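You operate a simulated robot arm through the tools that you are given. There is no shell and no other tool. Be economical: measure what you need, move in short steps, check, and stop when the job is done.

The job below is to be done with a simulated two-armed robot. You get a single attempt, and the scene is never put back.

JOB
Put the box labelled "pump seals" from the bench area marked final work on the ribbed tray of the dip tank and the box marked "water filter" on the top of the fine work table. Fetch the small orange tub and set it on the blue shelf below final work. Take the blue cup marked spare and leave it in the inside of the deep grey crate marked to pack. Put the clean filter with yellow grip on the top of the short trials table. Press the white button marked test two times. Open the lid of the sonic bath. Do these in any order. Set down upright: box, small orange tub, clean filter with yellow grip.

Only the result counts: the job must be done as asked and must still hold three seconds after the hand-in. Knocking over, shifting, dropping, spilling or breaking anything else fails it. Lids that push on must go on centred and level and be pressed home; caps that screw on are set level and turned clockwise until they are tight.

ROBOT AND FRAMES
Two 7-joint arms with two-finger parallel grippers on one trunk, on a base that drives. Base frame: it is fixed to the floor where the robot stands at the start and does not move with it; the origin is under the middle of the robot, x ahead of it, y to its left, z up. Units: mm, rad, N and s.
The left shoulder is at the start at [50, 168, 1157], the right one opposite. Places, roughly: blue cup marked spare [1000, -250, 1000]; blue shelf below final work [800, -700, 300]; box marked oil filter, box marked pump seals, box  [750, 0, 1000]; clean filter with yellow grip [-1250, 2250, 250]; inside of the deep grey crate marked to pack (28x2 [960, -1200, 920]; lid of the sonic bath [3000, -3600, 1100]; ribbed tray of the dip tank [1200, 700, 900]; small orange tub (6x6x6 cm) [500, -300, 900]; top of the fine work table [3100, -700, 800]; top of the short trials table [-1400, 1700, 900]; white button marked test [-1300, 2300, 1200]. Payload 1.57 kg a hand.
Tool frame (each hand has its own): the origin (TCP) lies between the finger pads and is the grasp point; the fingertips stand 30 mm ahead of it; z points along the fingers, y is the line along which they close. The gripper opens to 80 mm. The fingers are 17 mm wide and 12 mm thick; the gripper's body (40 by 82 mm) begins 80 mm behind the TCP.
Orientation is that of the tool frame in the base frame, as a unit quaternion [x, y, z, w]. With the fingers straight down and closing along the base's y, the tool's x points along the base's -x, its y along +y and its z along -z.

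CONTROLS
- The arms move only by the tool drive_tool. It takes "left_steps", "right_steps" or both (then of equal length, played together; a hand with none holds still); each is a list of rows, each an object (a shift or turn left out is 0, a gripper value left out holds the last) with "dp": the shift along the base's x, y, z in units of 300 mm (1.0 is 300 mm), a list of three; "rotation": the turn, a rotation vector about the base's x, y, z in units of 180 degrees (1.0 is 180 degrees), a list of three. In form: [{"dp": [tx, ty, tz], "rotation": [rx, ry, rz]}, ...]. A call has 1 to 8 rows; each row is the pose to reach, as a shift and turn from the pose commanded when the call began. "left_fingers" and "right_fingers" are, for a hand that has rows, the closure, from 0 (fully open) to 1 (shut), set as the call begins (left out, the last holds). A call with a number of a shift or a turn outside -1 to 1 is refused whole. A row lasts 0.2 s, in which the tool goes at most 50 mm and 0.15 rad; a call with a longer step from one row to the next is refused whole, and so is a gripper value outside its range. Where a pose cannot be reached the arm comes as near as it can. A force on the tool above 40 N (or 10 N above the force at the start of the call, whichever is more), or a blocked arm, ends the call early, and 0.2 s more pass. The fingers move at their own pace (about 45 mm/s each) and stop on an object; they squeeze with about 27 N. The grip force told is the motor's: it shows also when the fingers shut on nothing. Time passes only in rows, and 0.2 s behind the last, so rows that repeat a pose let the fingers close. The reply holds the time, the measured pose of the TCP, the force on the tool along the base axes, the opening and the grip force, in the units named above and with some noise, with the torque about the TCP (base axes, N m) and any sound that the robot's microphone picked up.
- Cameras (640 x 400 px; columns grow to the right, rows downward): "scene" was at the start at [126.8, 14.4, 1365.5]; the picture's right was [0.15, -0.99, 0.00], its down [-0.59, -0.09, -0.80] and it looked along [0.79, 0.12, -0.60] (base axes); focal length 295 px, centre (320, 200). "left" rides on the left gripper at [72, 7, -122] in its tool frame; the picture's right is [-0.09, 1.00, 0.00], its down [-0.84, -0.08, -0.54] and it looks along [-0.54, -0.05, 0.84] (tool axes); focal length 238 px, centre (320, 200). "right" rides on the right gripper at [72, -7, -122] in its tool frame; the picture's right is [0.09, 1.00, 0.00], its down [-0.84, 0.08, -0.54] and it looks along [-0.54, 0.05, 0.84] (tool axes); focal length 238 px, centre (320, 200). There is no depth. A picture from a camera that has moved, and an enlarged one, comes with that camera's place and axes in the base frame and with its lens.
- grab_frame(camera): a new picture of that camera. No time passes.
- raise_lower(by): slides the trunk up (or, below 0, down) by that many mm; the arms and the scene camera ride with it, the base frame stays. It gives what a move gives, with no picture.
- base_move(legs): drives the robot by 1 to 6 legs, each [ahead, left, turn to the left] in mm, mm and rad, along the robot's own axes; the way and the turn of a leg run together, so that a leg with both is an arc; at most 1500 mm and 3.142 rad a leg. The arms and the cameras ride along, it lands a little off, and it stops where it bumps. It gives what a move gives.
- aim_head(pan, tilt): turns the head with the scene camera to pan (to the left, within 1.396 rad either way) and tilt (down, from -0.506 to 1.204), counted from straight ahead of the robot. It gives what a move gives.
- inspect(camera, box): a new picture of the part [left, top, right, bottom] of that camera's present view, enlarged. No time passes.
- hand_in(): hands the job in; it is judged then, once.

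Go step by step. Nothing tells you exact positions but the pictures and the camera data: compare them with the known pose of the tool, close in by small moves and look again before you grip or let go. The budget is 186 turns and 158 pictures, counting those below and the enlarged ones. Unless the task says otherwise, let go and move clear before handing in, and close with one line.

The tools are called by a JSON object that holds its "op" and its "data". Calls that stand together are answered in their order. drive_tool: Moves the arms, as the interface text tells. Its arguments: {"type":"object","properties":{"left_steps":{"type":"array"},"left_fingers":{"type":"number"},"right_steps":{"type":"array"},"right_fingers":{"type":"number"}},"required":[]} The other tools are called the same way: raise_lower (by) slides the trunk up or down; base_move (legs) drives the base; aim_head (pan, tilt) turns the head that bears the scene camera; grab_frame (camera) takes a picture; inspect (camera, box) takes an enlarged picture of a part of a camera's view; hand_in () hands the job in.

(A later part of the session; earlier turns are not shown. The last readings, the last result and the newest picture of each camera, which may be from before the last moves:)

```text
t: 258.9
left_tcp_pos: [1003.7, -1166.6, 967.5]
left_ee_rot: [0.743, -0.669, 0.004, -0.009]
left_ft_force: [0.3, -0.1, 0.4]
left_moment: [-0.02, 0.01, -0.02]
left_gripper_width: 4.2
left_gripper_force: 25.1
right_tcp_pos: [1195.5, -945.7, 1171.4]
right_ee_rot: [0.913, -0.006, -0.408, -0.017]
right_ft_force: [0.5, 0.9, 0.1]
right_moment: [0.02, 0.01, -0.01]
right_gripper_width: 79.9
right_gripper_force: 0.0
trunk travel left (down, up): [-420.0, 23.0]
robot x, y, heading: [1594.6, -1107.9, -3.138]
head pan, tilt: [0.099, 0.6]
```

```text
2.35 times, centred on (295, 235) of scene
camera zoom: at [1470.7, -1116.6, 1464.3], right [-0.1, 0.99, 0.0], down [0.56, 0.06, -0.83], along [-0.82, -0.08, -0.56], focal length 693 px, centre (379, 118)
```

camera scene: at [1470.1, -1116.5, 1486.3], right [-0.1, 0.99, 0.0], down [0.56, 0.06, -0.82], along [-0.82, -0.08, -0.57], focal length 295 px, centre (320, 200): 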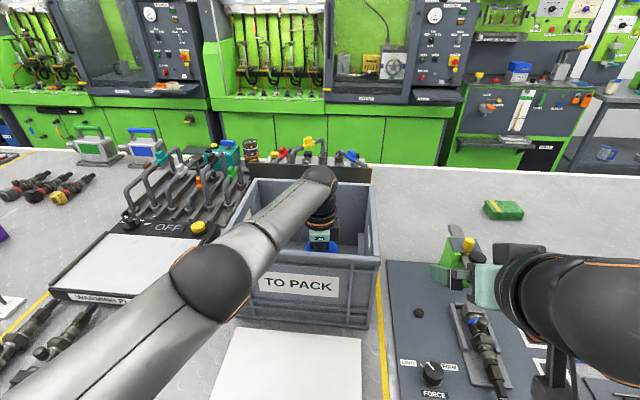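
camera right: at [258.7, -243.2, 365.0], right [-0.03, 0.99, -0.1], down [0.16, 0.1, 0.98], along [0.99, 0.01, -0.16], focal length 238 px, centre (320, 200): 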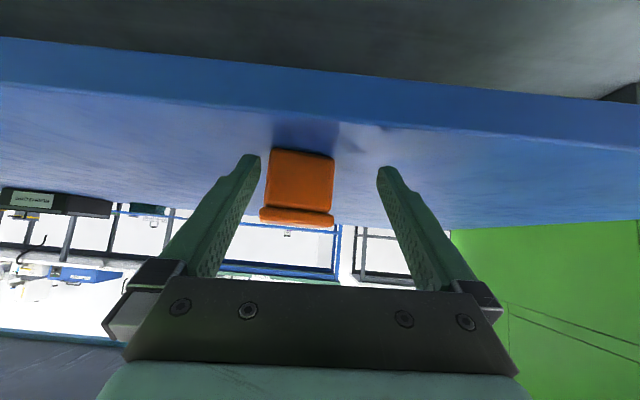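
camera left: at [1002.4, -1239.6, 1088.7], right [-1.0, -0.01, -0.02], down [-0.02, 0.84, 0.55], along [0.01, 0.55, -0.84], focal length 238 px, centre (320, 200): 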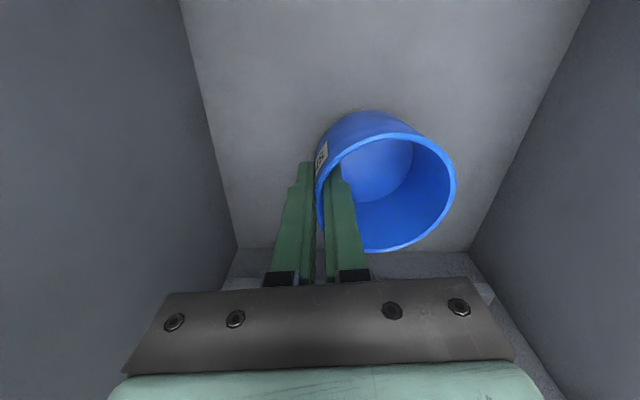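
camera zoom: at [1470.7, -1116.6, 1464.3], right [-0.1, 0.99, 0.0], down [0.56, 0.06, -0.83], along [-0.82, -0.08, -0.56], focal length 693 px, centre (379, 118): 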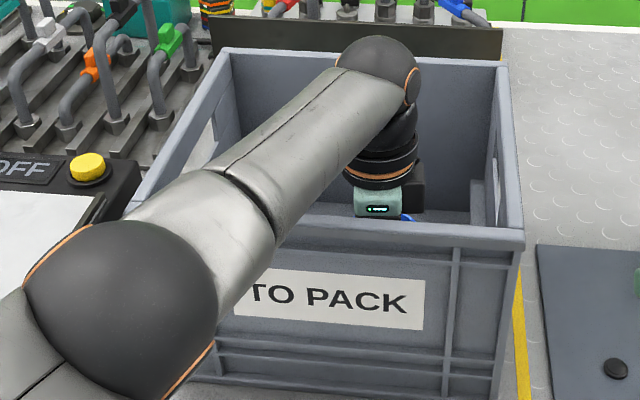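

{"op": "raise_lower", "data": {"by": -6}}

{"op": "drive_tool", "data": {"left_steps": [{"dp": [0, 0, 0]}]}}

```text
t: 259.4
left_tcp_pos: [1004.2, -1165.6, 961.6]
left_ee_rot: [0.743, -0.669, 0.004, -0.009]
left_ft_force: [-0.9, 0.0, -1.0]
left_moment: [0.0, -0.01, -0.02]
left_gripper_width: 4.2
left_gripper_force: 24.1
right_tcp_pos: [1194.6, -945.8, 1166.6]
right_ee_rot: [0.912, -0.006, -0.409, -0.017]
right_ft_force: [0.2, -0.6, -0.2]
right_moment: [0.02, 0.06, 0.02]
right_gripper_width: 79.8
right_gripper_force: 0.0
trunk travel left (down, up): [-414.0, 29.0]
robot x, y, heading: [1596.0, -1107.4, -3.137]
head pan, tilt: [0.099, 0.6]
```

```text
t: 259.8
left_tcp_pos: [1003.4, -1165.6, 961.9]
left_ee_rot: [0.743, -0.669, 0.005, -0.009]
left_ft_force: [-0.1, 0.1, -1.3]
left_moment: [0.03, -0.01, 0.0]
left_gripper_width: 4.2
left_gripper_force: 25.1
right_tcp_pos: [1193.3, -946.6, 1166.1]
right_ee_rot: [0.913, -0.006, -0.408, -0.017]
right_ft_force: [0.8, -0.5, -0.4]
right_moment: [0.02, 0.0, 0.02]
right_gripper_width: 79.9
right_gripper_force: 0.0
trunk travel left (down, up): [-414.0, 29.0]
robot x, y, heading: [1597.4, -1109.6, -3.136]
head pan, tilt: [0.099, 0.6]
```

{"op": "raise_lower", "data": {"by": -6}}

{"op": "raise_lower", "data": {"by": -5}}

{"op": "grab_frame", "data": {"camera": "left"}}

```text
t: 260.4
left_tcp_pos: [1002.7, -1166.6, 956.3]
left_ee_rot: [0.743, -0.67, 0.004, -0.008]
left_ft_force: [0.1, 0.3, 3.9]
left_moment: [-0.02, 0.22, -0.02]
left_gripper_width: 4.0
left_gripper_force: 24.5
right_tcp_pos: [1194.5, -946.5, 1162.6]
right_ee_rot: [0.913, -0.005, -0.408, -0.016]
right_ft_force: [1.1, 0.4, -0.2]
right_moment: [0.01, -0.03, 0.0]
right_gripper_width: 80.0
right_gripper_force: 0.1
trunk travel left (down, up): [-408.0, 35.0]
robot x, y, heading: [1595.3, -1112.3, -3.141]
head pan, tilt: [0.099, 0.6]
```

```text
t: 260.9
left_tcp_pos: [1003.9, -1165.9, 955.4]
left_ee_rot: [0.742, -0.67, 0.002, -0.008]
left_ft_force: [3.7, -2.3, 17.9]
left_moment: [-0.01, 1.06, 0.15]
left_gripper_width: 4.7
left_gripper_force: 25.0
right_tcp_pos: [1197.0, -946.3, 1156.4]
right_ee_rot: [0.912, -0.005, -0.41, -0.017]
right_ft_force: [0.0, 0.3, 0.9]
right_moment: [0.03, 0.0, -0.02]
right_gripper_width: 80.0
right_gripper_force: 0.0
trunk travel left (down, up): [-403.0, 40.0]
robot x, y, heading: [1598.7, -1109.9, -3.14]
head pan, tilt: [0.099, 0.6]
```

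```text
49 pictures are left
camera left: at [1003.4, -1239.2, 1075.4], right [-1.0, -0.01, -0.01], down [-0.02, 0.84, 0.55], along [0.0, 0.55, -0.84], focal length 238 px, centre (320, 200)
```

left: 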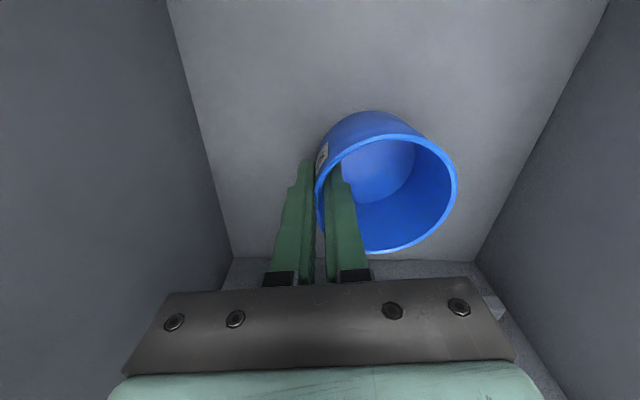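

{"op": "raise_lower", "data": {"by": 4}}

{"op": "drive_tool", "data": {"left_steps": [{"dp": [0, 0, 0]}, {"dp": [0, 0, 0]}, {"dp": [0, 0, 0]}], "left_fingers": 0.55}}

{"op": "raise_lower", "data": {"by": 35}}

{"op": "grab_frame", "data": {"camera": "left"}}

```text
t: 261.5
left_tcp_pos: [1003.4, -1165.9, 954.8]
left_ee_rot: [0.743, -0.669, 0.004, -0.008]
left_ft_force: [-3.0, -0.2, 11.0]
left_moment: [0.07, 0.78, 0.05]
left_gripper_width: 4.7
left_gripper_force: 26.0
right_tcp_pos: [1194.9, -946.6, 1159.8]
right_ee_rot: [0.912, -0.005, -0.41, -0.016]
right_ft_force: [0.3, -0.2, 1.0]
right_moment: [0.03, -0.03, -0.01]
right_gripper_width: 80.2
right_gripper_force: 0.0
trunk travel left (down, up): [-407.0, 36.0]
robot x, y, heading: [1597.1, -1105.9, -3.141]
head pan, tilt: [0.099, 0.6]
```

```text
t: 262.3
left_tcp_pos: [1002.7, -1166.7, 953.6]
left_ee_rot: [0.743, -0.669, 0.005, -0.011]
left_ft_force: [-0.7, 0.2, 0.1]
left_moment: [0.01, -0.03, 0.0]
left_gripper_width: 36.1
left_gripper_force: 0.0
right_tcp_pos: [1194.2, -945.5, 1158.4]
right_ee_rot: [0.913, -0.006, -0.408, -0.017]
right_ft_force: [0.1, 0.3, 0.3]
right_moment: [0.01, 0.04, -0.05]
right_gripper_width: 79.8
right_gripper_force: 0.1
trunk travel left (down, up): [-407.0, 36.0]
robot x, y, heading: [1595.8, -1110.1, -3.135]
head pan, tilt: [0.099, 0.6]
```

```text
t: 263.1
left_tcp_pos: [1002.6, -1165.9, 989.3]
left_ee_rot: [0.743, -0.669, 0.005, -0.01]
left_ft_force: [0.5, -0.6, 0.8]
left_moment: [0.0, 0.04, -0.01]
left_gripper_width: 35.8
left_gripper_force: 0.1
right_tcp_pos: [1194.9, -947.0, 1194.3]
right_ee_rot: [0.913, -0.005, -0.408, -0.016]
right_ft_force: [0.6, -0.5, -0.3]
right_moment: [0.02, 0.03, 0.02]
right_gripper_width: 80.1
right_gripper_force: 0.1
trunk travel left (down, up): [-442.0, 1.0]
robot x, y, heading: [1599.2, -1107.3, -3.134]
head pan, tilt: [0.099, 0.6]
```

```text
48 pictures are left
camera left: at [1001.9, -1239.5, 1110.6], right [-1.0, -0.01, -0.02], down [-0.02, 0.84, 0.55], along [0.01, 0.55, -0.84], focal length 238 px, centre (320, 200)
```

left: 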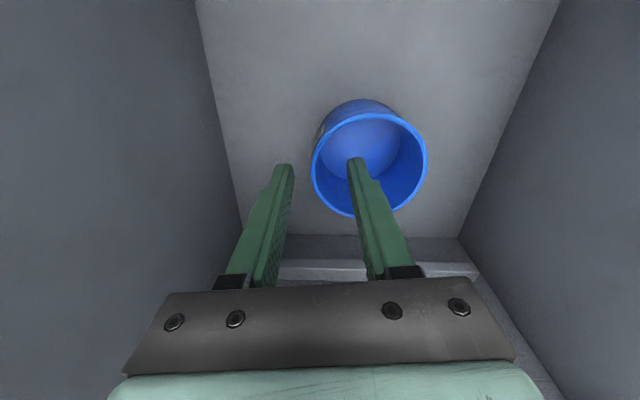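

{"op": "drive_tool", "data": {"left_steps": [{"dp": [0, 0, 0.15]}, {"dp": [0.02, 0, 0.3]}, {"dp": [0.05, 0, 0.45]}, {"dp": [0.08, 0, 0.6]}, {"dp": [0.11, 0, 0.75]}]}}

{"op": "grab_frame", "data": {"camera": "scene"}}

```text
t: 264.2
left_tcp_pos: [1037.1, -1167.2, 1212.9]
left_ee_rot: [0.743, -0.669, 0.005, -0.008]
left_ft_force: [0.8, 0.4, -0.1]
left_moment: [-0.02, 0.03, 0.01]
left_gripper_width: 36.1
left_gripper_force: 0.0
right_tcp_pos: [1195.3, -945.8, 1194.3]
right_ee_rot: [0.912, -0.005, -0.409, -0.016]
right_ft_force: [0.5, 0.0, 1.1]
right_moment: [-0.02, 0.03, 0.02]
right_gripper_width: 79.9
right_gripper_force: 0.0
trunk travel left (down, up): [-442.0, 1.0]
robot x, y, heading: [1597.1, -1106.0, -3.137]
head pan, tilt: [0.099, 0.6]
```

```text
47 pictures are left
camera scene: at [1471.1, -1116.2, 1486.3], right [-0.1, 0.99, 0.0], down [0.56, 0.06, -0.83], along [-0.82, -0.09, -0.56], focal length 295 px, centre (320, 200)
```

scene: 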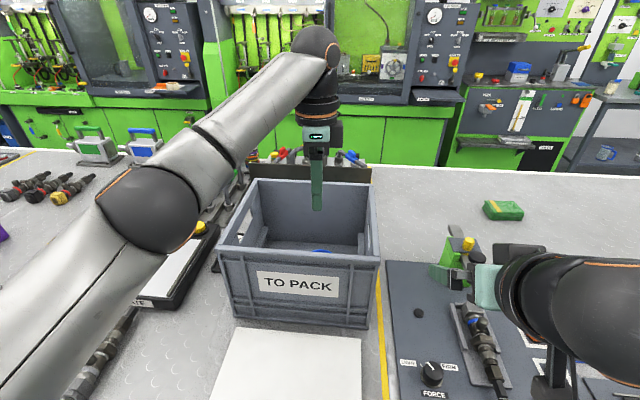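

Cup is inside the crate. Now to the sonic bath: back off, turn to -y and drive along the aisle.

{"op": "base_move", "data": {"legs": [[-400, 0, 0], [0, 0, 1.571]]}}

{"op": "aim_head", "data": {"pan": 0.35, "tilt": 0.25}}

{"op": "grab_frame", "data": {"camera": "scene"}}

```text
t: 270.6
left_tcp_pos: [2058.3, -1668.1, 1213.0]
left_ee_rot: [0.999, 0.052, -0.004, -0.01]
left_ft_force: [0.4, 0.6, -0.1]
left_moment: [0.0, 0.02, -0.02]
left_gripper_width: 35.9
left_gripper_force: 0.0
right_tcp_pos: [1836.5, -1511.5, 1194.6]
right_ee_rot: [0.649, 0.642, -0.301, 0.276]
right_ft_force: [-0.1, -0.4, -0.1]
right_moment: [-0.02, 0.02, -0.04]
right_gripper_width: 80.0
right_gripper_force: 0.0
trunk travel left (down, up): [-442.0, 1.0]
robot x, y, heading: [1998.5, -1107.4, -1.563]
head pan, tilt: [0.099, 0.6]
```

```text
t: 271.4
left_tcp_pos: [2058.8, -1668.1, 1212.5]
left_ee_rot: [0.999, 0.052, -0.003, -0.011]
left_ft_force: [0.2, 0.2, 0.2]
left_moment: [0.0, -0.04, 0.0]
left_gripper_width: 35.9
left_gripper_force: 0.1
right_tcp_pos: [1836.7, -1510.3, 1194.3]
right_ee_rot: [0.649, 0.642, -0.301, 0.276]
right_ft_force: [0.2, 0.5, 0.9]
right_moment: [0.03, -0.01, 0.0]
right_gripper_width: 79.7
right_gripper_force: 0.0
trunk travel left (down, up): [-442.0, 1.0]
robot x, y, heading: [1998.2, -1107.4, -1.567]
head pan, tilt: [0.351, 0.25]
```

```text
46 pictures are left
camera scene: at [2032.1, -1233.9, 1518.4], right [-0.94, -0.35, 0.0], down [-0.09, 0.23, -0.97], along [0.34, -0.91, -0.25], focal length 295 px, centre (320, 200)
```

scene: 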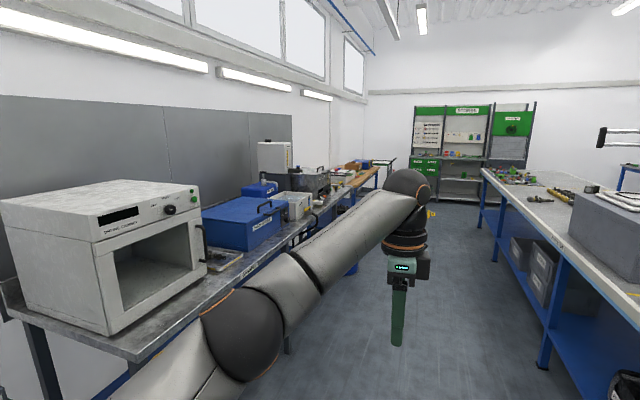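

{"op": "base_move", "data": {"legs": [[1200, 0, 0], [1100, 0, 0], [0, 0, 1.567]]}}

{"op": "aim_head", "data": {"pan": -0.05, "tilt": 0.45}}

{"op": "grab_frame", "data": {"camera": "scene"}}

```text
t: 286.6
left_tcp_pos: [2539.3, -3366.8, 1212.4]
left_ee_rot: [0.677, 0.736, -0.009, -0.005]
left_ft_force: [-0.2, -0.2, -0.3]
left_moment: [-0.02, 0.0, 0.0]
left_gripper_width: 36.0
left_gripper_force: 0.1
right_tcp_pos: [2376.6, -3583.1, 1193.3]
right_ee_rot: [0.015, 0.912, -0.022, 0.409]
right_ft_force: [0.2, 0.2, 1.0]
right_moment: [-0.01, 0.01, 0.01]
right_gripper_width: 80.0
right_gripper_force: 0.0
trunk travel left (down, up): [-442.0, 1.0]
robot x, y, heading: [1972.5, -3415.2, -0.02]
head pan, tilt: [0.351, 0.25]
```

```text
t: 287.4
left_tcp_pos: [2538.6, -3367.9, 1212.1]
left_ee_rot: [0.677, 0.736, -0.01, -0.005]
left_ft_force: [0.1, 0.0, -0.9]
left_moment: [0.02, 0.0, -0.02]
left_gripper_width: 36.2
left_gripper_force: 0.1
right_tcp_pos: [2374.8, -3584.9, 1194.2]
right_ee_rot: [0.015, 0.913, -0.021, 0.408]
right_ft_force: [0.2, 0.2, 0.6]
right_moment: [-0.02, 0.01, -0.02]
right_gripper_width: 79.9
right_gripper_force: 0.0
trunk travel left (down, up): [-442.0, 1.0]
robot x, y, heading: [1977.7, -3415.6, -0.014]
head pan, tilt: [-0.051, 0.45]
```

```text
45 pictures are left
camera scene: at [2108.6, -3419.7, 1499.9], right [-0.07, -1.0, 0.0], down [-0.43, 0.03, -0.9], along [0.9, -0.06, -0.43], focal length 295 px, centre (320, 200)
```

scene: 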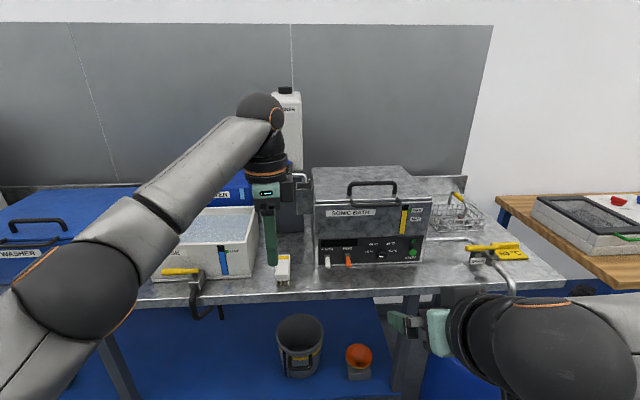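

{"op": "inspect", "data": {"camera": "scene", "box": [290, 140, 460, 280]}}

```text
2.86 times, centred on (375, 210) of scene
camera zoom: at [2108.6, -3419.7, 1499.9], right [-0.07, -1.0, 0.0], down [-0.43, 0.03, -0.9], along [0.9, -0.06, -0.43], focal length 842 px, centre (163, 171)
```

zoom: 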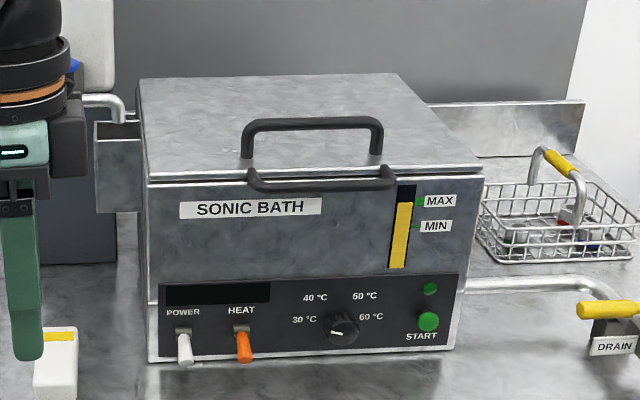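

The sonic bath has a lid with an arched handle at about (2896, -3628, 1172), hinged at the back (x≈3150). I'll retract the hands and drive close.

{"op": "drive_tool", "data": {"left_steps": [{"dp": [-0.1, 0, 0.03]}, {"dp": [-0.2, 0, 0.06]}, {"dp": [-0.3, 0, 0.1]}, {"dp": [-0.4, 0, 0.14]}, {"dp": [-0.5, 0, 0.16]}], "right_steps": [{"dp": [0, -0.1, 0]}, {"dp": [0, -0.2, 0]}, {"dp": [0, -0.3, 0]}, {"dp": [0, -0.4, 0]}, {"dp": [0, -0.5, 0]}]}}

{"op": "base_move", "data": {"legs": [[0, -304, 0.014], [400, 0, 0]]}}

{"op": "aim_head", "data": {"pan": 0.1, "tilt": 0.55}}

{"op": "grab_frame", "data": {"camera": "scene"}}

{"op": "grab_frame", "data": {"camera": "left"}}

```text
t: 288.6
left_tcp_pos: [2386.9, -3367.5, 1258.8]
left_ee_rot: [0.677, 0.736, -0.009, -0.005]
left_ft_force: [0.5, -0.3, 0.4]
left_moment: [-0.05, 0.0, -0.02]
left_gripper_width: 35.9
left_gripper_force: 0.0
right_tcp_pos: [2375.1, -3732.6, 1195.6]
right_ee_rot: [0.014, 0.912, -0.02, 0.409]
right_ft_force: [-0.7, -0.8, 1.0]
right_moment: [-0.01, -0.02, 0.02]
right_gripper_width: 79.7
right_gripper_force: 0.0
right hand out of reach, approached as far as the arm can: row 1, 2, 3, 4
trunk travel left (down, up): [-442.0, 1.0]
robot x, y, heading: [1977.6, -3414.6, -0.022]
head pan, tilt: [-0.051, 0.45]
```

```text
t: 292.8
left_tcp_pos: [2787.9, -3668.7, 1258.1]
left_ee_rot: [0.673, 0.739, -0.009, -0.005]
left_ft_force: [0.2, 0.4, -0.9]
left_moment: [-0.02, 0.01, 0.01]
left_gripper_width: 36.0
left_gripper_force: 0.1
right_tcp_pos: [2776.7, -4035.9, 1194.6]
right_ee_rot: [0.011, 0.913, -0.02, 0.408]
right_ft_force: [0.7, 0.1, -0.5]
right_moment: [0.03, -0.01, 0.02]
right_gripper_width: 79.9
right_gripper_force: 0.1
trunk travel left (down, up): [-442.0, 1.0]
robot x, y, heading: [2372.9, -3722.0, -0.009]
head pan, tilt: [-0.051, 0.45]
```

```text
t: 293.5
left_tcp_pos: [2785.8, -3669.7, 1260.3]
left_ee_rot: [0.674, 0.738, -0.009, -0.005]
left_ft_force: [-0.5, -0.6, 0.1]
left_moment: [0.0, 0.02, -0.02]
left_gripper_width: 36.0
left_gripper_force: 0.0
right_tcp_pos: [2776.1, -4035.4, 1195.0]
right_ee_rot: [0.011, 0.913, -0.02, 0.407]
right_ft_force: [-0.3, 0.3, 0.6]
right_moment: [-0.02, 0.0, 0.02]
right_gripper_width: 79.9
right_gripper_force: 0.2
trunk travel left (down, up): [-442.0, 1.0]
robot x, y, heading: [2373.3, -3719.1, -0.004]
head pan, tilt: [0.099, 0.55]
```

```text
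43 pictures are left
camera scene: at [2504.2, -3711.7, 1490.9], right [0.09, -1.0, 0.0], down [-0.52, -0.05, -0.85], along [0.85, 0.08, -0.52], focal length 295 px, centre (320, 200)
```

scene: 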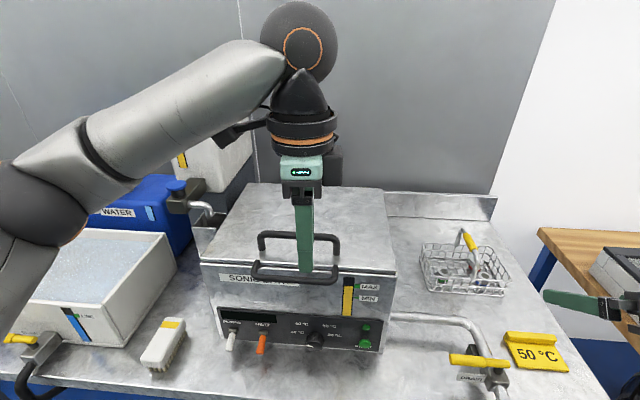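

```text
42 pictures are left
camera left: at [2788.9, -3597.0, 1380.0], right [1.0, 0.0, -0.02], down [0.01, -0.84, 0.55], along [-0.02, -0.55, -0.84], focal length 238 px, centre (320, 200)
```

left: 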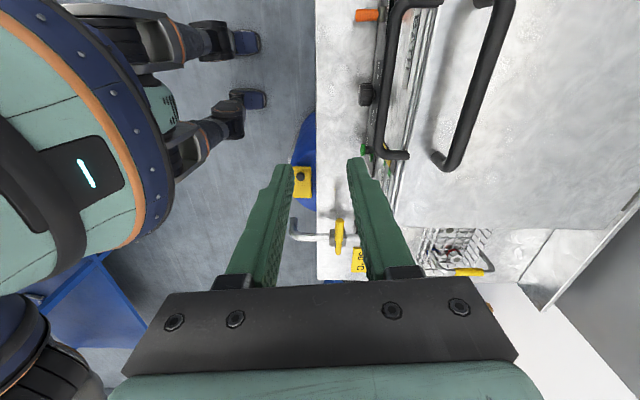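

{"op": "drive_tool", "data": {"left_steps": [{"dp": [0.15, 0.04, 0]}, {"dp": [0.3, 0.08, -0.03]}, {"dp": [0.44, 0.11, -0.1]}]}}

{"op": "grab_frame", "data": {"camera": "left"}}

{"op": "inspect", "data": {"camera": "scene", "box": [200, 160, 400, 320]}}

```text
t: 294.3
left_tcp_pos: [2920.2, -3636.7, 1223.6]
left_ee_rot: [0.673, 0.739, -0.01, -0.006]
left_ft_force: [-0.4, -0.5, 0.0]
left_moment: [-0.01, 0.01, 0.03]
left_gripper_width: 36.1
left_gripper_force: 0.1
right_tcp_pos: [2777.5, -4035.3, 1194.8]
right_ee_rot: [0.01, 0.913, -0.018, 0.407]
right_ft_force: [0.2, 0.3, 0.2]
right_moment: [0.0, 0.01, -0.01]
right_gripper_width: 79.9
right_gripper_force: 0.0
trunk travel left (down, up): [-442.0, 1.0]
robot x, y, heading: [2373.8, -3722.7, -0.003]
head pan, tilt: [0.099, 0.55]
```

```text
41 pictures are left
camera left: at [2923.6, -3564.2, 1345.6], right [1.0, 0.0, -0.02], down [0.01, -0.84, 0.55], along [-0.02, -0.55, -0.84], focal length 238 px, centre (320, 200)
```

left: 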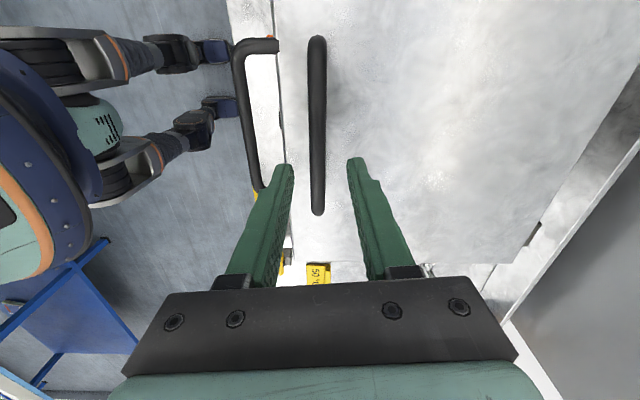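

```text
2.50 times, centred on (300, 240) of scene
camera zoom: at [2505.4, -3712.1, 1490.7], right [0.09, -1.0, 0.0], down [-0.52, -0.05, -0.85], along [0.85, 0.08, -0.52], focal length 737 px, centre (370, 100)
```

zoom: 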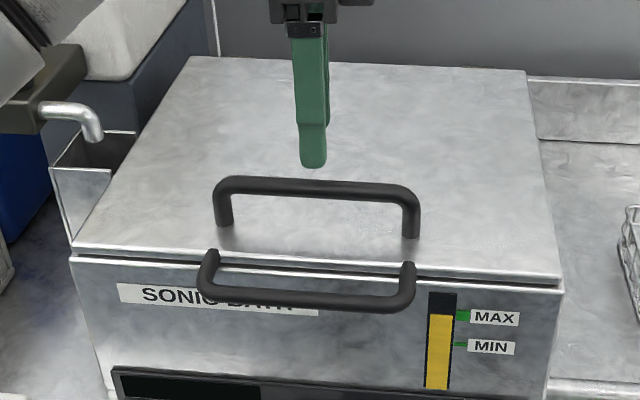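

{"op": "drive_tool", "data": {"left_steps": [{"dp": [-0.005, 0.015, -0.1]}, {"dp": [-0.005, 0.015, -0.16]}, {"dp": [-0.005, 0.015, -0.193]}]}}

{"op": "drive_tool", "data": {"left_steps": [{"dp": [0, 0, 0]}, {"dp": [0, 0, 0]}, {"dp": [0, 0, 0]}], "left_fingers": 1}}

{"op": "grab_frame", "data": {"camera": "left"}}

{"op": "inspect", "data": {"camera": "scene", "box": [200, 160, 400, 320]}}

```text
t: 295.1
left_tcp_pos: [2917.9, -3631.5, 1169.3]
left_ee_rot: [0.674, 0.739, -0.009, -0.004]
left_ft_force: [0.2, 0.5, -1.4]
left_moment: [0.02, 0.01, 0.01]
left_gripper_width: 35.9
left_gripper_force: 0.0
right_tcp_pos: [2776.7, -4034.9, 1195.0]
right_ee_rot: [0.01, 0.913, -0.019, 0.408]
right_ft_force: [-0.2, 0.5, 0.3]
right_moment: [0.02, -0.01, -0.01]
right_gripper_width: 80.0
right_gripper_force: 0.1
trunk travel left (down, up): [-442.0, 1.0]
robot x, y, heading: [2374.0, -3719.8, -0.011]
head pan, tilt: [0.099, 0.55]
```

```text
t: 295.9
left_tcp_pos: [2917.2, -3633.0, 1170.7]
left_ee_rot: [0.673, 0.739, -0.01, -0.005]
left_ft_force: [-0.1, -0.1, -1.3]
left_moment: [-0.08, 0.03, -0.39]
left_gripper_width: 15.2
left_gripper_force: 29.5
right_tcp_pos: [2776.2, -4036.7, 1194.6]
right_ee_rot: [0.01, 0.913, -0.02, 0.408]
right_ft_force: [-0.3, 0.4, -0.5]
right_moment: [0.01, 0.02, 0.0]
right_gripper_width: 80.1
right_gripper_force: 0.1
trunk travel left (down, up): [-442.0, 1.0]
robot x, y, heading: [2373.8, -3719.2, -0.006]
head pan, tilt: [0.099, 0.55]
```

```text
39 pictures are left
camera left: at [2920.5, -3559.9, 1290.9], right [1.0, 0.0, -0.02], down [0.01, -0.84, 0.55], along [-0.02, -0.55, -0.84], focal length 238 px, centre (320, 200)
```

left: 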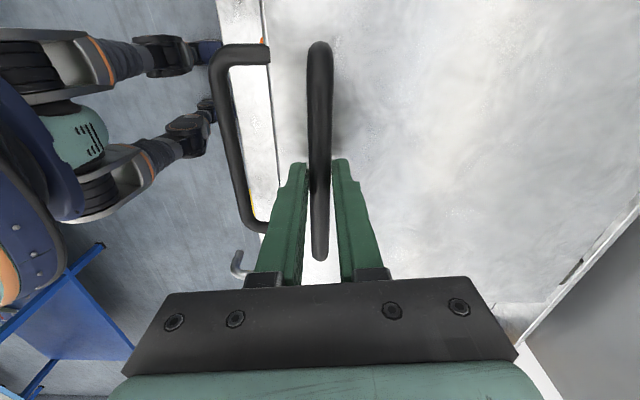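

```text
2.50 times, centred on (300, 240) of scene
camera zoom: at [2504.4, -3711.6, 1490.8], right [0.09, -1.0, 0.0], down [-0.52, -0.05, -0.85], along [0.85, 0.08, -0.52], focal length 737 px, centre (370, 100)
```

zoom: 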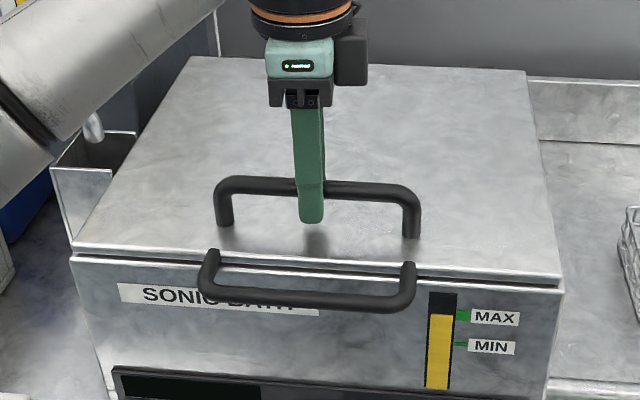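

Bar gripped. Swinging the lid along its hinge arc, first 16° as a test.

{"op": "drive_tool", "data": {"left_steps": [{"dp": [0.0337, 0, 0.1157], "rotation": [0, -0.0444, 0]}, {"dp": [0.0833, 0, 0.2253], "rotation": [0, -0.0889, 0]}]}}

{"op": "grab_frame", "data": {"camera": "scene"}}

```text
t: 296.5
left_tcp_pos: [2936.6, -3633.2, 1241.3]
left_ee_rot: [0.669, 0.732, 0.086, 0.099]
left_ft_force: [-21.5, 4.7, 9.5]
left_moment: [0.05, 0.38, -0.51]
left_gripper_width: 14.9
left_gripper_force: 31.6
right_tcp_pos: [2772.3, -4035.0, 1197.8]
right_ee_rot: [0.01, 0.911, -0.019, 0.411]
right_ft_force: [0.5, 0.5, -0.8]
right_moment: [0.0, 0.01, 0.01]
right_gripper_width: 80.0
right_gripper_force: 0.0
trunk travel left (down, up): [-442.0, 1.0]
robot x, y, heading: [2376.3, -3717.7, -0.009]
head pan, tilt: [0.099, 0.55]
```

```text
37 pictures are left
camera scene: at [2498.9, -3711.0, 1491.5], right [0.09, -1.0, 0.0], down [-0.52, -0.05, -0.85], along [0.85, 0.08, -0.52], focal length 295 px, centre (320, 200)
```

scene: 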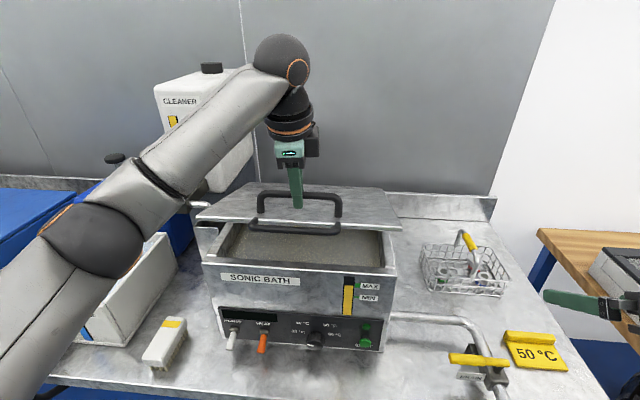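

{"op": "drive_tool", "data": {"left_steps": [{"dp": [0.039, 0, 0.11], "rotation": [0, -0.0444, 0]}, {"dp": [0.11, 0, 0.207], "rotation": [0, -0.0889, 0]}, {"dp": [0.193, 0, 0.293], "rotation": [0, -0.1333, 0]}]}}

{"op": "grab_frame", "data": {"camera": "scene"}}

```text
t: 297.3
left_tcp_pos: [3001.9, -3634.0, 1323.4]
left_ee_rot: [0.637, 0.695, 0.222, 0.248]
left_ft_force: [0.3, -1.5, -2.2]
left_moment: [0.19, 0.15, -0.62]
left_gripper_width: 15.2
left_gripper_force: 31.4
right_tcp_pos: [2777.3, -4036.2, 1194.1]
right_ee_rot: [0.011, 0.913, -0.019, 0.408]
right_ft_force: [-0.5, -0.1, 0.0]
right_moment: [-0.02, 0.03, 0.02]
right_gripper_width: 79.8
right_gripper_force: 0.2
trunk travel left (down, up): [-442.0, 1.0]
robot x, y, heading: [2372.3, -3717.2, -0.008]
head pan, tilt: [0.099, 0.55]
```

```text
36 pictures are left
camera scene: at [2504.7, -3712.0, 1490.7], right [0.09, -1.0, 0.0], down [-0.52, -0.05, -0.85], along [0.85, 0.08, -0.52], focal length 295 px, centre (320, 200)
```

scene: 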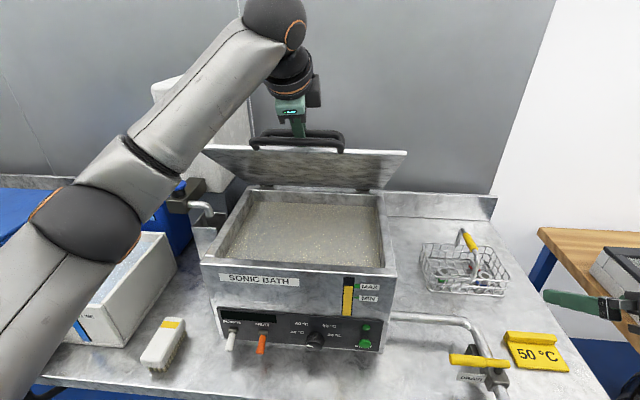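

{"op": "drive_tool", "data": {"left_steps": [{"dp": [0.095, 0, 0.074], "rotation": [0, -0.0444, 0]}, {"dp": [0.198, 0, 0.133], "rotation": [0, -0.0889, 0]}, {"dp": [0.309, 0, 0.178], "rotation": [0, -0.1333, 0]}, {"dp": [0.425, 0, 0.207], "rotation": [0, -0.1778, 0]}]}}

{"op": "grab_frame", "data": {"camera": "scene"}}

```text
t: 297.9
left_tcp_pos: [3038.5, -3632.8, 1351.5]
left_ee_rot: [0.617, 0.668, 0.28, 0.306]
left_ft_force: [-17.2, 5.0, 6.3]
left_moment: [1.0, 3.16, -0.65]
left_gripper_width: 14.4
left_gripper_force: 31.2
right_tcp_pos: [2776.2, -4034.9, 1196.6]
right_ee_rot: [0.009, 0.912, -0.019, 0.409]
right_ft_force: [0.6, -0.3, -0.3]
right_moment: [-0.01, -0.02, 0.05]
right_gripper_width: 80.2
right_gripper_force: 0.1
trunk travel left (down, up): [-442.0, 1.0]
robot x, y, heading: [2375.1, -3719.5, -0.007]
head pan, tilt: [0.099, 0.55]
stopped in row 2 (left hand): the force on the tool passed its limit (the readings are from after the stop); the commanded pose is now the measured one
```

```text
35 pictures are left
camera scene: at [2502.3, -3710.9, 1491.2], right [0.09, -1.0, 0.0], down [-0.52, -0.05, -0.85], along [0.85, 0.08, -0.52], focal length 295 px, centre (320, 200)
```

scene: 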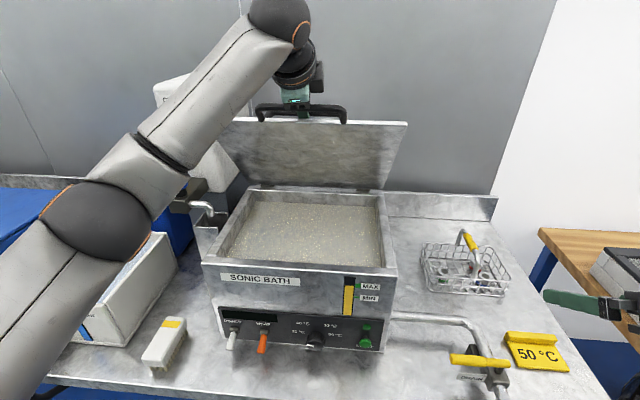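

{"op": "inspect", "data": {"camera": "scene", "box": [140, 0, 420, 220]}}

{"op": "grab_frame", "data": {"camera": "left"}}

```text
1.82 times, centred on (280, 110) of scene
camera zoom: at [2502.3, -3710.9, 1491.2], right [0.09, -1.0, 0.0], down [-0.52, -0.05, -0.85], along [0.85, 0.08, -0.52], focal length 536 px, centre (393, 364)
```

zoom: 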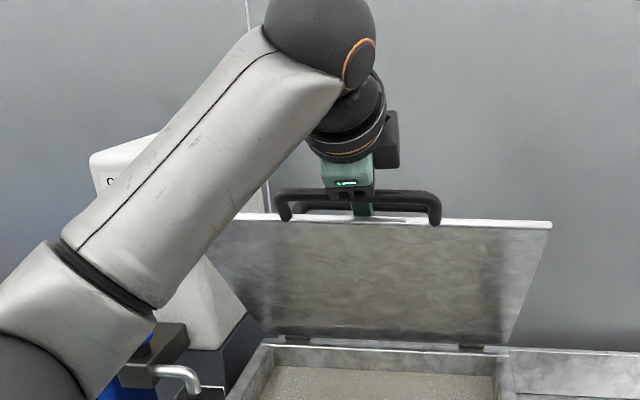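

```text
33 pictures are left
camera left: at [2947.5, -3560.7, 1431.5], right [0.65, -0.01, 0.76], down [-0.42, -0.84, 0.35], along [0.63, -0.54, -0.55], focal length 238 px, centre (320, 200)
```

left: 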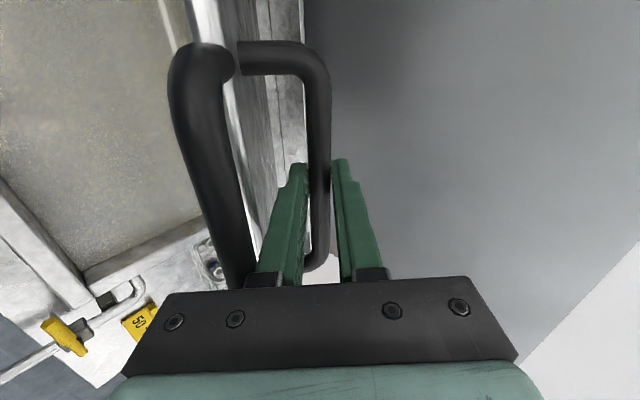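

I pitched the tool the wrong way: the lid's top turns to face the wall, so the tool should stay pointing down. Rotating it back about the bar.

{"op": "drive_tool", "data": {"left_steps": [{"dp": [0, 0, 0], "rotation": [0, 0.045, 0]}, {"dp": [0, 0, 0], "rotation": [0, 0.09, 0]}, {"dp": [0, 0, 0], "rotation": [0, 0.135, 0]}, {"dp": [0, 0, 0], "rotation": [0, 0.18, 0]}, {"dp": [0, 0, 0], "rotation": [0, 0.225, 0]}, {"dp": [0, 0, 0], "rotation": [0, 0.27, 0]}]}}

{"op": "grab_frame", "data": {"camera": "left"}}

{"op": "grab_frame", "data": {"camera": "scene"}}

```text
t: 299.3
left_tcp_pos: [2973.5, -3607.1, 1321.1]
left_ee_rot: [0.675, 0.734, 0.049, 0.062]
left_ft_force: [7.0, 6.3, -2.5]
left_moment: [0.41, 1.04, -0.83]
left_gripper_width: 13.8
left_gripper_force: 27.4
left hand out of reach, approached as far as the arm can: row 3, 4, 5, 6
right_tcp_pos: [2784.6, -4031.2, 1192.8]
right_ee_rot: [0.01, 0.914, -0.02, 0.405]
right_ft_force: [1.6, 0.2, -0.4]
right_moment: [-0.01, -0.01, 0.03]
right_gripper_width: 80.2
right_gripper_force: 0.0
trunk travel left (down, up): [-442.0, 1.0]
robot x, y, heading: [2375.6, -3719.7, -0.0]
head pan, tilt: [0.099, 0.55]
```

```text
32 pictures are left
camera left: at [2955.4, -3533.6, 1440.2], right [0.99, -0.01, 0.16], down [-0.09, -0.83, 0.54], along [0.13, -0.55, -0.82], focal length 238 px, centre (320, 200)
```

left: 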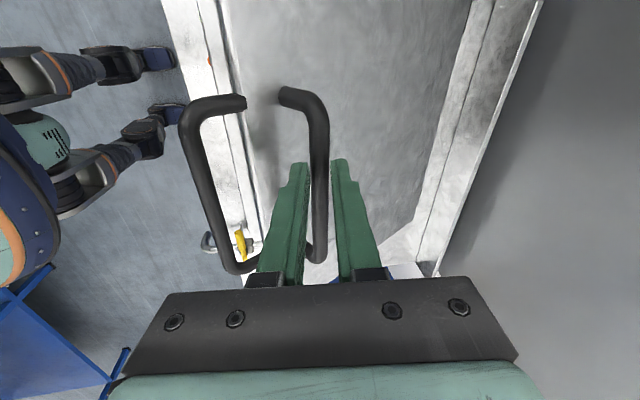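

```text
31 pictures are left
camera scene: at [2513.5, -3708.1, 1489.3], right [0.09, -1.0, 0.0], down [-0.53, -0.05, -0.85], along [0.84, 0.08, -0.53], focal length 295 px, centre (320, 200)
```

scene: 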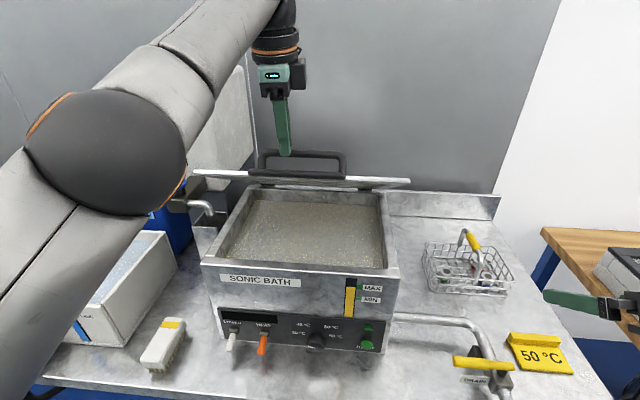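

The lid is still held at ~35°, but the left arm can't go higher tool-down. I'll bring the right hand (closed, horizontal) under the lid to push it on past vertical.

{"op": "drive_tool", "data": {"right_steps": [{"dp": [0, 0.14, 0.03], "rotation": [0, -0.034, 0]}, {"dp": [0, 0.28, 0.06], "rotation": [0, -0.068, 0]}, {"dp": [0, 0.42, 0.09], "rotation": [0, -0.102, 0]}, {"dp": [0, 0.56, 0.12], "rotation": [0, -0.136, 0]}, {"dp": [0, 0.7, 0.15], "rotation": [0, -0.17, 0]}, {"dp": [0, 0.84, 0.17], "rotation": [0, -0.204, 0]}, {"dp": [0, 0.98, 0.183], "rotation": [0, -0.236, 0]}], "right_fingers": 1}}

{"op": "grab_frame", "data": {"camera": "scene"}}

```text
t: 300.9
left_tcp_pos: [2963.2, -3615.6, 1329.2]
left_ee_rot: [0.68, 0.729, 0.051, 0.067]
left_ft_force: [0.4, 0.1, -0.4]
left_moment: [0.0, -0.01, -0.01]
left_gripper_width: 0.1
left_gripper_force: 21.0
right_tcp_pos: [2777.0, -3742.9, 1250.7]
right_ee_rot: [0.017, 0.702, -0.015, 0.712]
right_ft_force: [-0.1, 0.9, -0.3]
right_moment: [0.01, -0.03, 0.03]
right_gripper_width: 0.0
right_gripper_force: 21.2
right hand out of reach, approached as far as the arm can: row 1, 2, 3, 4, 5
trunk travel left (down, up): [-442.0, 1.0]
robot x, y, heading: [2375.8, -3719.6, -0.005]
head pan, tilt: [0.099, 0.55]
```

```text
30 pictures are left
camera scene: at [2504.4, -3710.2, 1490.8], right [0.09, -1.0, 0.0], down [-0.52, -0.05, -0.85], along [0.85, 0.08, -0.52], focal length 295 px, centre (320, 200)
```

scene: 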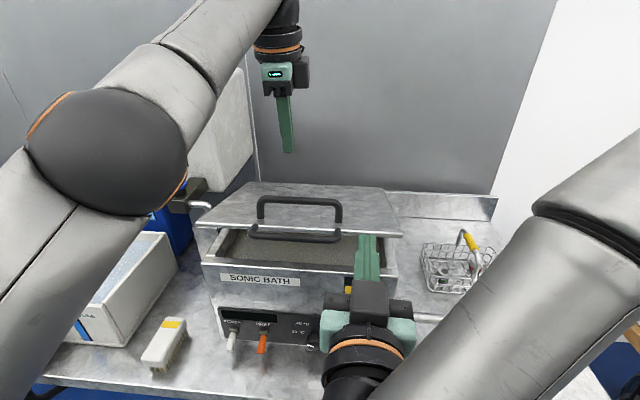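

{"op": "drive_tool", "data": {"right_steps": [{"dp": [0, 0, 0]}, {"dp": [0, 0, 0]}, {"dp": [0, 0, 0]}]}}

{"op": "inspect", "data": {"camera": "scene", "box": [180, 160, 420, 320]}}

```text
t: 301.7
left_tcp_pos: [2963.9, -3615.3, 1328.5]
left_ee_rot: [0.68, 0.729, 0.052, 0.067]
left_ft_force: [0.0, -0.2, -0.1]
left_moment: [-0.03, 0.0, 0.03]
left_gripper_width: 0.0
left_gripper_force: 21.4
right_tcp_pos: [2776.5, -3742.9, 1249.4]
right_ee_rot: [0.015, 0.703, -0.013, 0.711]
right_ft_force: [-0.7, -0.2, -0.6]
right_moment: [-0.04, 0.01, 0.01]
right_gripper_width: 0.0
right_gripper_force: 21.3
trunk travel left (down, up): [-442.0, 1.0]
robot x, y, heading: [2373.8, -3725.1, -0.007]
head pan, tilt: [0.099, 0.55]
```

```text
2.50 times, centred on (300, 240) of scene
camera zoom: at [2504.3, -3711.3, 1490.8], right [0.09, -1.0, 0.0], down [-0.52, -0.05, -0.85], along [0.85, 0.08, -0.52], focal length 737 px, centre (370, 100)
```

zoom: 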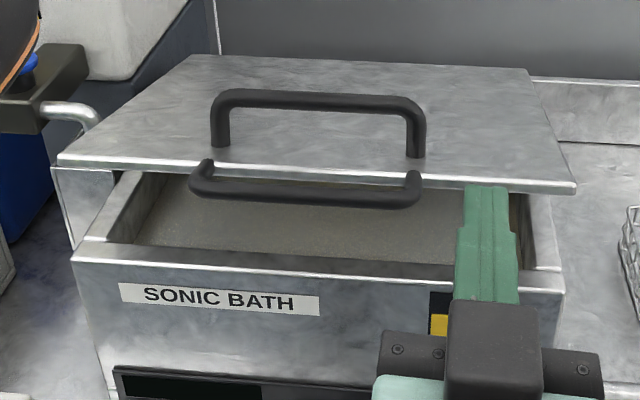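

The lid now rests static at ~18° (friction hinge). I'll clear the left hand and slide the right fingers under the lid edge to lift it.

{"op": "drive_tool", "data": {"left_steps": [{"dp": [-0.1, 0.04, 0.0]}, {"dp": [-0.2, 0.08, 0]}, {"dp": [-0.32, 0.12, 0]}, {"dp": [-0.44, 0.16, 0]}, {"dp": [-0.56, 0.2, 0]}, {"dp": [-0.68, 0.24, 0]}], "right_steps": [{"dp": [0, 0, -0.1]}, {"dp": [0, 0, -0.2]}, {"dp": [0, -0.02, -0.28]}, {"dp": [0.12, -0.03, -0.285]}, {"dp": [0.24, -0.03, -0.285]}, {"dp": [0.3, -0.03, -0.285]}]}}

{"op": "inspect", "data": {"camera": "scene", "box": [180, 160, 480, 360]}}

{"op": "grab_frame", "data": {"camera": "right"}}

```text
t: 303.1
left_tcp_pos: [2931.2, -3587.7, 1390.9]
left_ee_rot: [0.68, 0.729, 0.052, 0.066]
left_ft_force: [0.6, -0.5, 0.4]
left_moment: [0.03, 0.01, -0.03]
left_gripper_width: 0.0
left_gripper_force: 21.4
left hand out of reach, approached as far as the arm can: row 1, 2, 3, 4, 5, 6
right_tcp_pos: [2867.3, -3750.1, 1162.8]
right_ee_rot: [0.016, 0.703, -0.014, 0.711]
right_ft_force: [-0.9, 0.1, -0.9]
right_moment: [0.0, -0.02, -0.02]
right_gripper_width: 0.0
right_gripper_force: 21.7
trunk travel left (down, up): [-442.0, 1.0]
robot x, y, heading: [2372.1, -3719.5, -0.011]
head pan, tilt: [0.099, 0.55]
```

```text
2.00 times, centred on (330, 260) of scene
camera zoom: at [2504.6, -3711.6, 1490.8], right [0.09, -1.0, 0.0], down [-0.52, -0.05, -0.85], along [0.85, 0.08, -0.52], focal length 589 px, centre (300, 80)
```

zoom: 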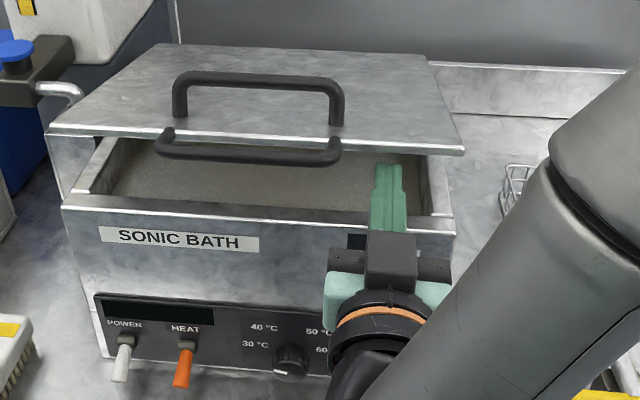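

```text
27 pictures are left
camera right: at [2746.4, -3751.8, 1090.7], right [0.04, 1.0, -0.09], down [-0.55, 0.1, 0.83], along [0.83, 0.01, 0.55], focal length 238 px, centre (320, 200)
```

right: 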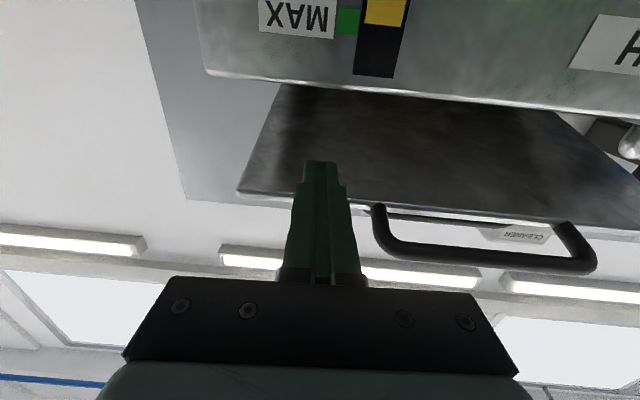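

{"op": "drive_tool", "data": {"right_steps": [{"dp": [0.06, 0, -0.02]}, {"dp": [0.13, 0, -0.02]}, {"dp": [0.17, 0, -0.02]}, {"dp": [0.17, 0, 0.08]}, {"dp": [0.17, 0, 0.18]}, {"dp": [0.17, 0, 0.28]}]}}

{"op": "grab_frame", "data": {"camera": "scene"}}

```text
t: 304.5
left_tcp_pos: [2931.9, -3589.4, 1390.7]
left_ee_rot: [0.68, 0.729, 0.052, 0.067]
left_ft_force: [-0.1, 0.8, 0.2]
left_moment: [0.04, 0.01, -0.02]
left_gripper_width: 0.2
left_gripper_force: 21.4
right_tcp_pos: [2918.2, -3750.7, 1248.6]
right_ee_rot: [0.016, 0.702, -0.014, 0.711]
right_ft_force: [-0.1, 1.0, 0.7]
right_moment: [0.03, -0.01, 0.0]
right_gripper_width: 0.0
right_gripper_force: 21.5
trunk travel left (down, up): [-442.0, 1.0]
robot x, y, heading: [2375.9, -3721.8, -0.01]
head pan, tilt: [0.099, 0.55]
```

```text
26 pictures are left
camera scene: at [2503.8, -3711.7, 1490.9], right [0.09, -1.0, 0.0], down [-0.52, -0.05, -0.85], along [0.85, 0.08, -0.52], focal length 295 px, centre (320, 200)
```

scene: 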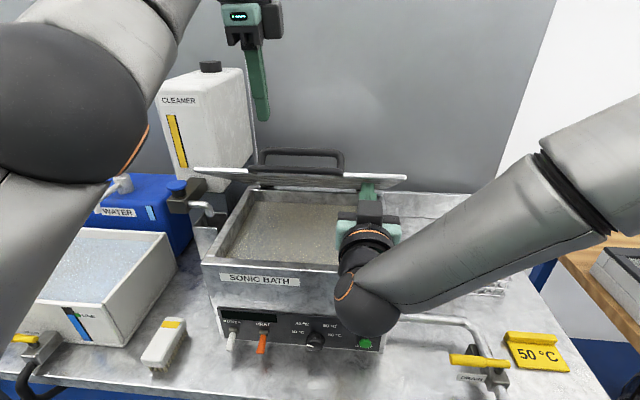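

{"op": "drive_tool", "data": {"right_steps": [{"dp": [0.13, 0, 0.03]}, {"dp": [0.26, 0, 0.06]}, {"dp": [0.39, 0, 0.08]}, {"dp": [0.5, 0, 0.08]}, {"dp": [0.6, 0, 0.08]}]}}

{"op": "grab_frame", "data": {"camera": "scene"}}

```text
t: 305.7
left_tcp_pos: [2933.3, -3587.8, 1391.2]
left_ee_rot: [0.679, 0.729, 0.051, 0.067]
left_ft_force: [0.6, 0.0, -0.7]
left_moment: [0.0, 0.04, 0.0]
left_gripper_width: 0.0
left_gripper_force: 21.3
right_tcp_pos: [3097.4, -3750.7, 1270.9]
right_ee_rot: [0.016, 0.703, -0.014, 0.711]
right_ft_force: [-0.2, 0.7, -0.3]
right_moment: [-0.06, -0.01, 0.0]
right_gripper_width: 0.0
right_gripper_force: 21.2
trunk travel left (down, up): [-442.0, 1.0]
robot x, y, heading: [2374.7, -3719.6, -0.008]
head pan, tilt: [0.099, 0.55]
```

```text
25 pictures are left
camera scene: at [2505.1, -3711.4, 1490.7], right [0.09, -1.0, 0.0], down [-0.52, -0.05, -0.85], along [0.85, 0.08, -0.52], focal length 295 px, centre (320, 200)
```

scene: 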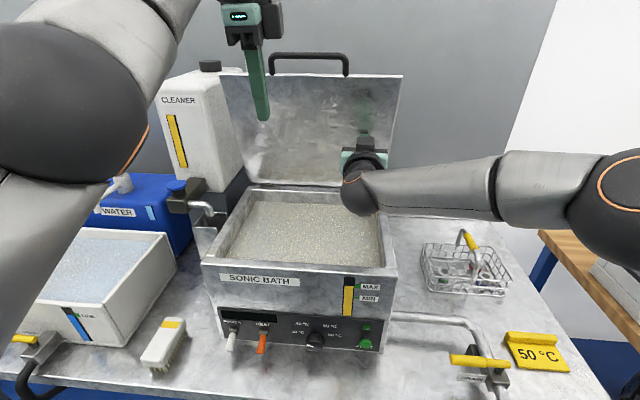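

{"op": "drive_tool", "data": {"right_steps": [{"dp": [0.06, 0, 0]}, {"dp": [0.12, 0, 0]}, {"dp": [0.18, 0, 0]}, {"dp": [0.22, 0, 0]}]}}

{"op": "grab_frame", "data": {"camera": "scene"}}

```text
t: 306.5
left_tcp_pos: [2929.1, -3589.4, 1391.8]
left_ee_rot: [0.68, 0.729, 0.051, 0.066]
left_ft_force: [1.2, 0.5, -0.8]
left_moment: [-0.01, 0.05, 0.01]
left_gripper_width: 0.1
left_gripper_force: 20.9
right_tcp_pos: [3142.5, -3751.3, 1273.4]
right_ee_rot: [0.019, 0.702, -0.016, 0.712]
right_ft_force: [-21.3, -4.7, 1.4]
right_moment: [-0.01, -0.21, 0.02]
right_gripper_width: 0.0
right_gripper_force: 21.6
trunk travel left (down, up): [-442.0, 1.0]
robot x, y, heading: [2372.1, -3717.9, -0.011]
head pan, tilt: [0.099, 0.55]
stopped in row 3 (right hand): the force on the tool passed its limit (the readings are from after the stop); the commanded pose is now the measured one
```

```text
24 pictures are left
camera scene: at [2501.9, -3712.0, 1491.1], right [0.09, -1.0, 0.0], down [-0.52, -0.05, -0.85], along [0.85, 0.08, -0.52], focal length 295 px, centre (320, 200)
```

scene: 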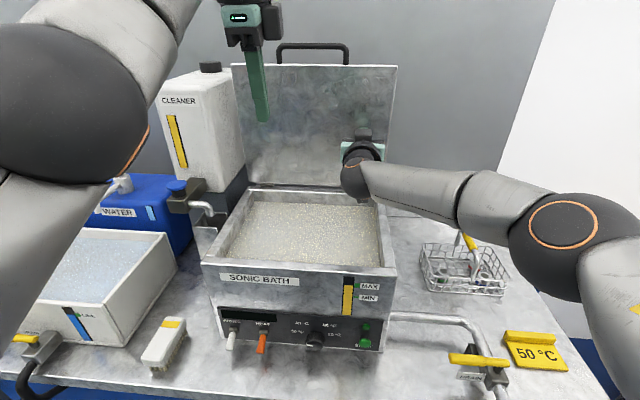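

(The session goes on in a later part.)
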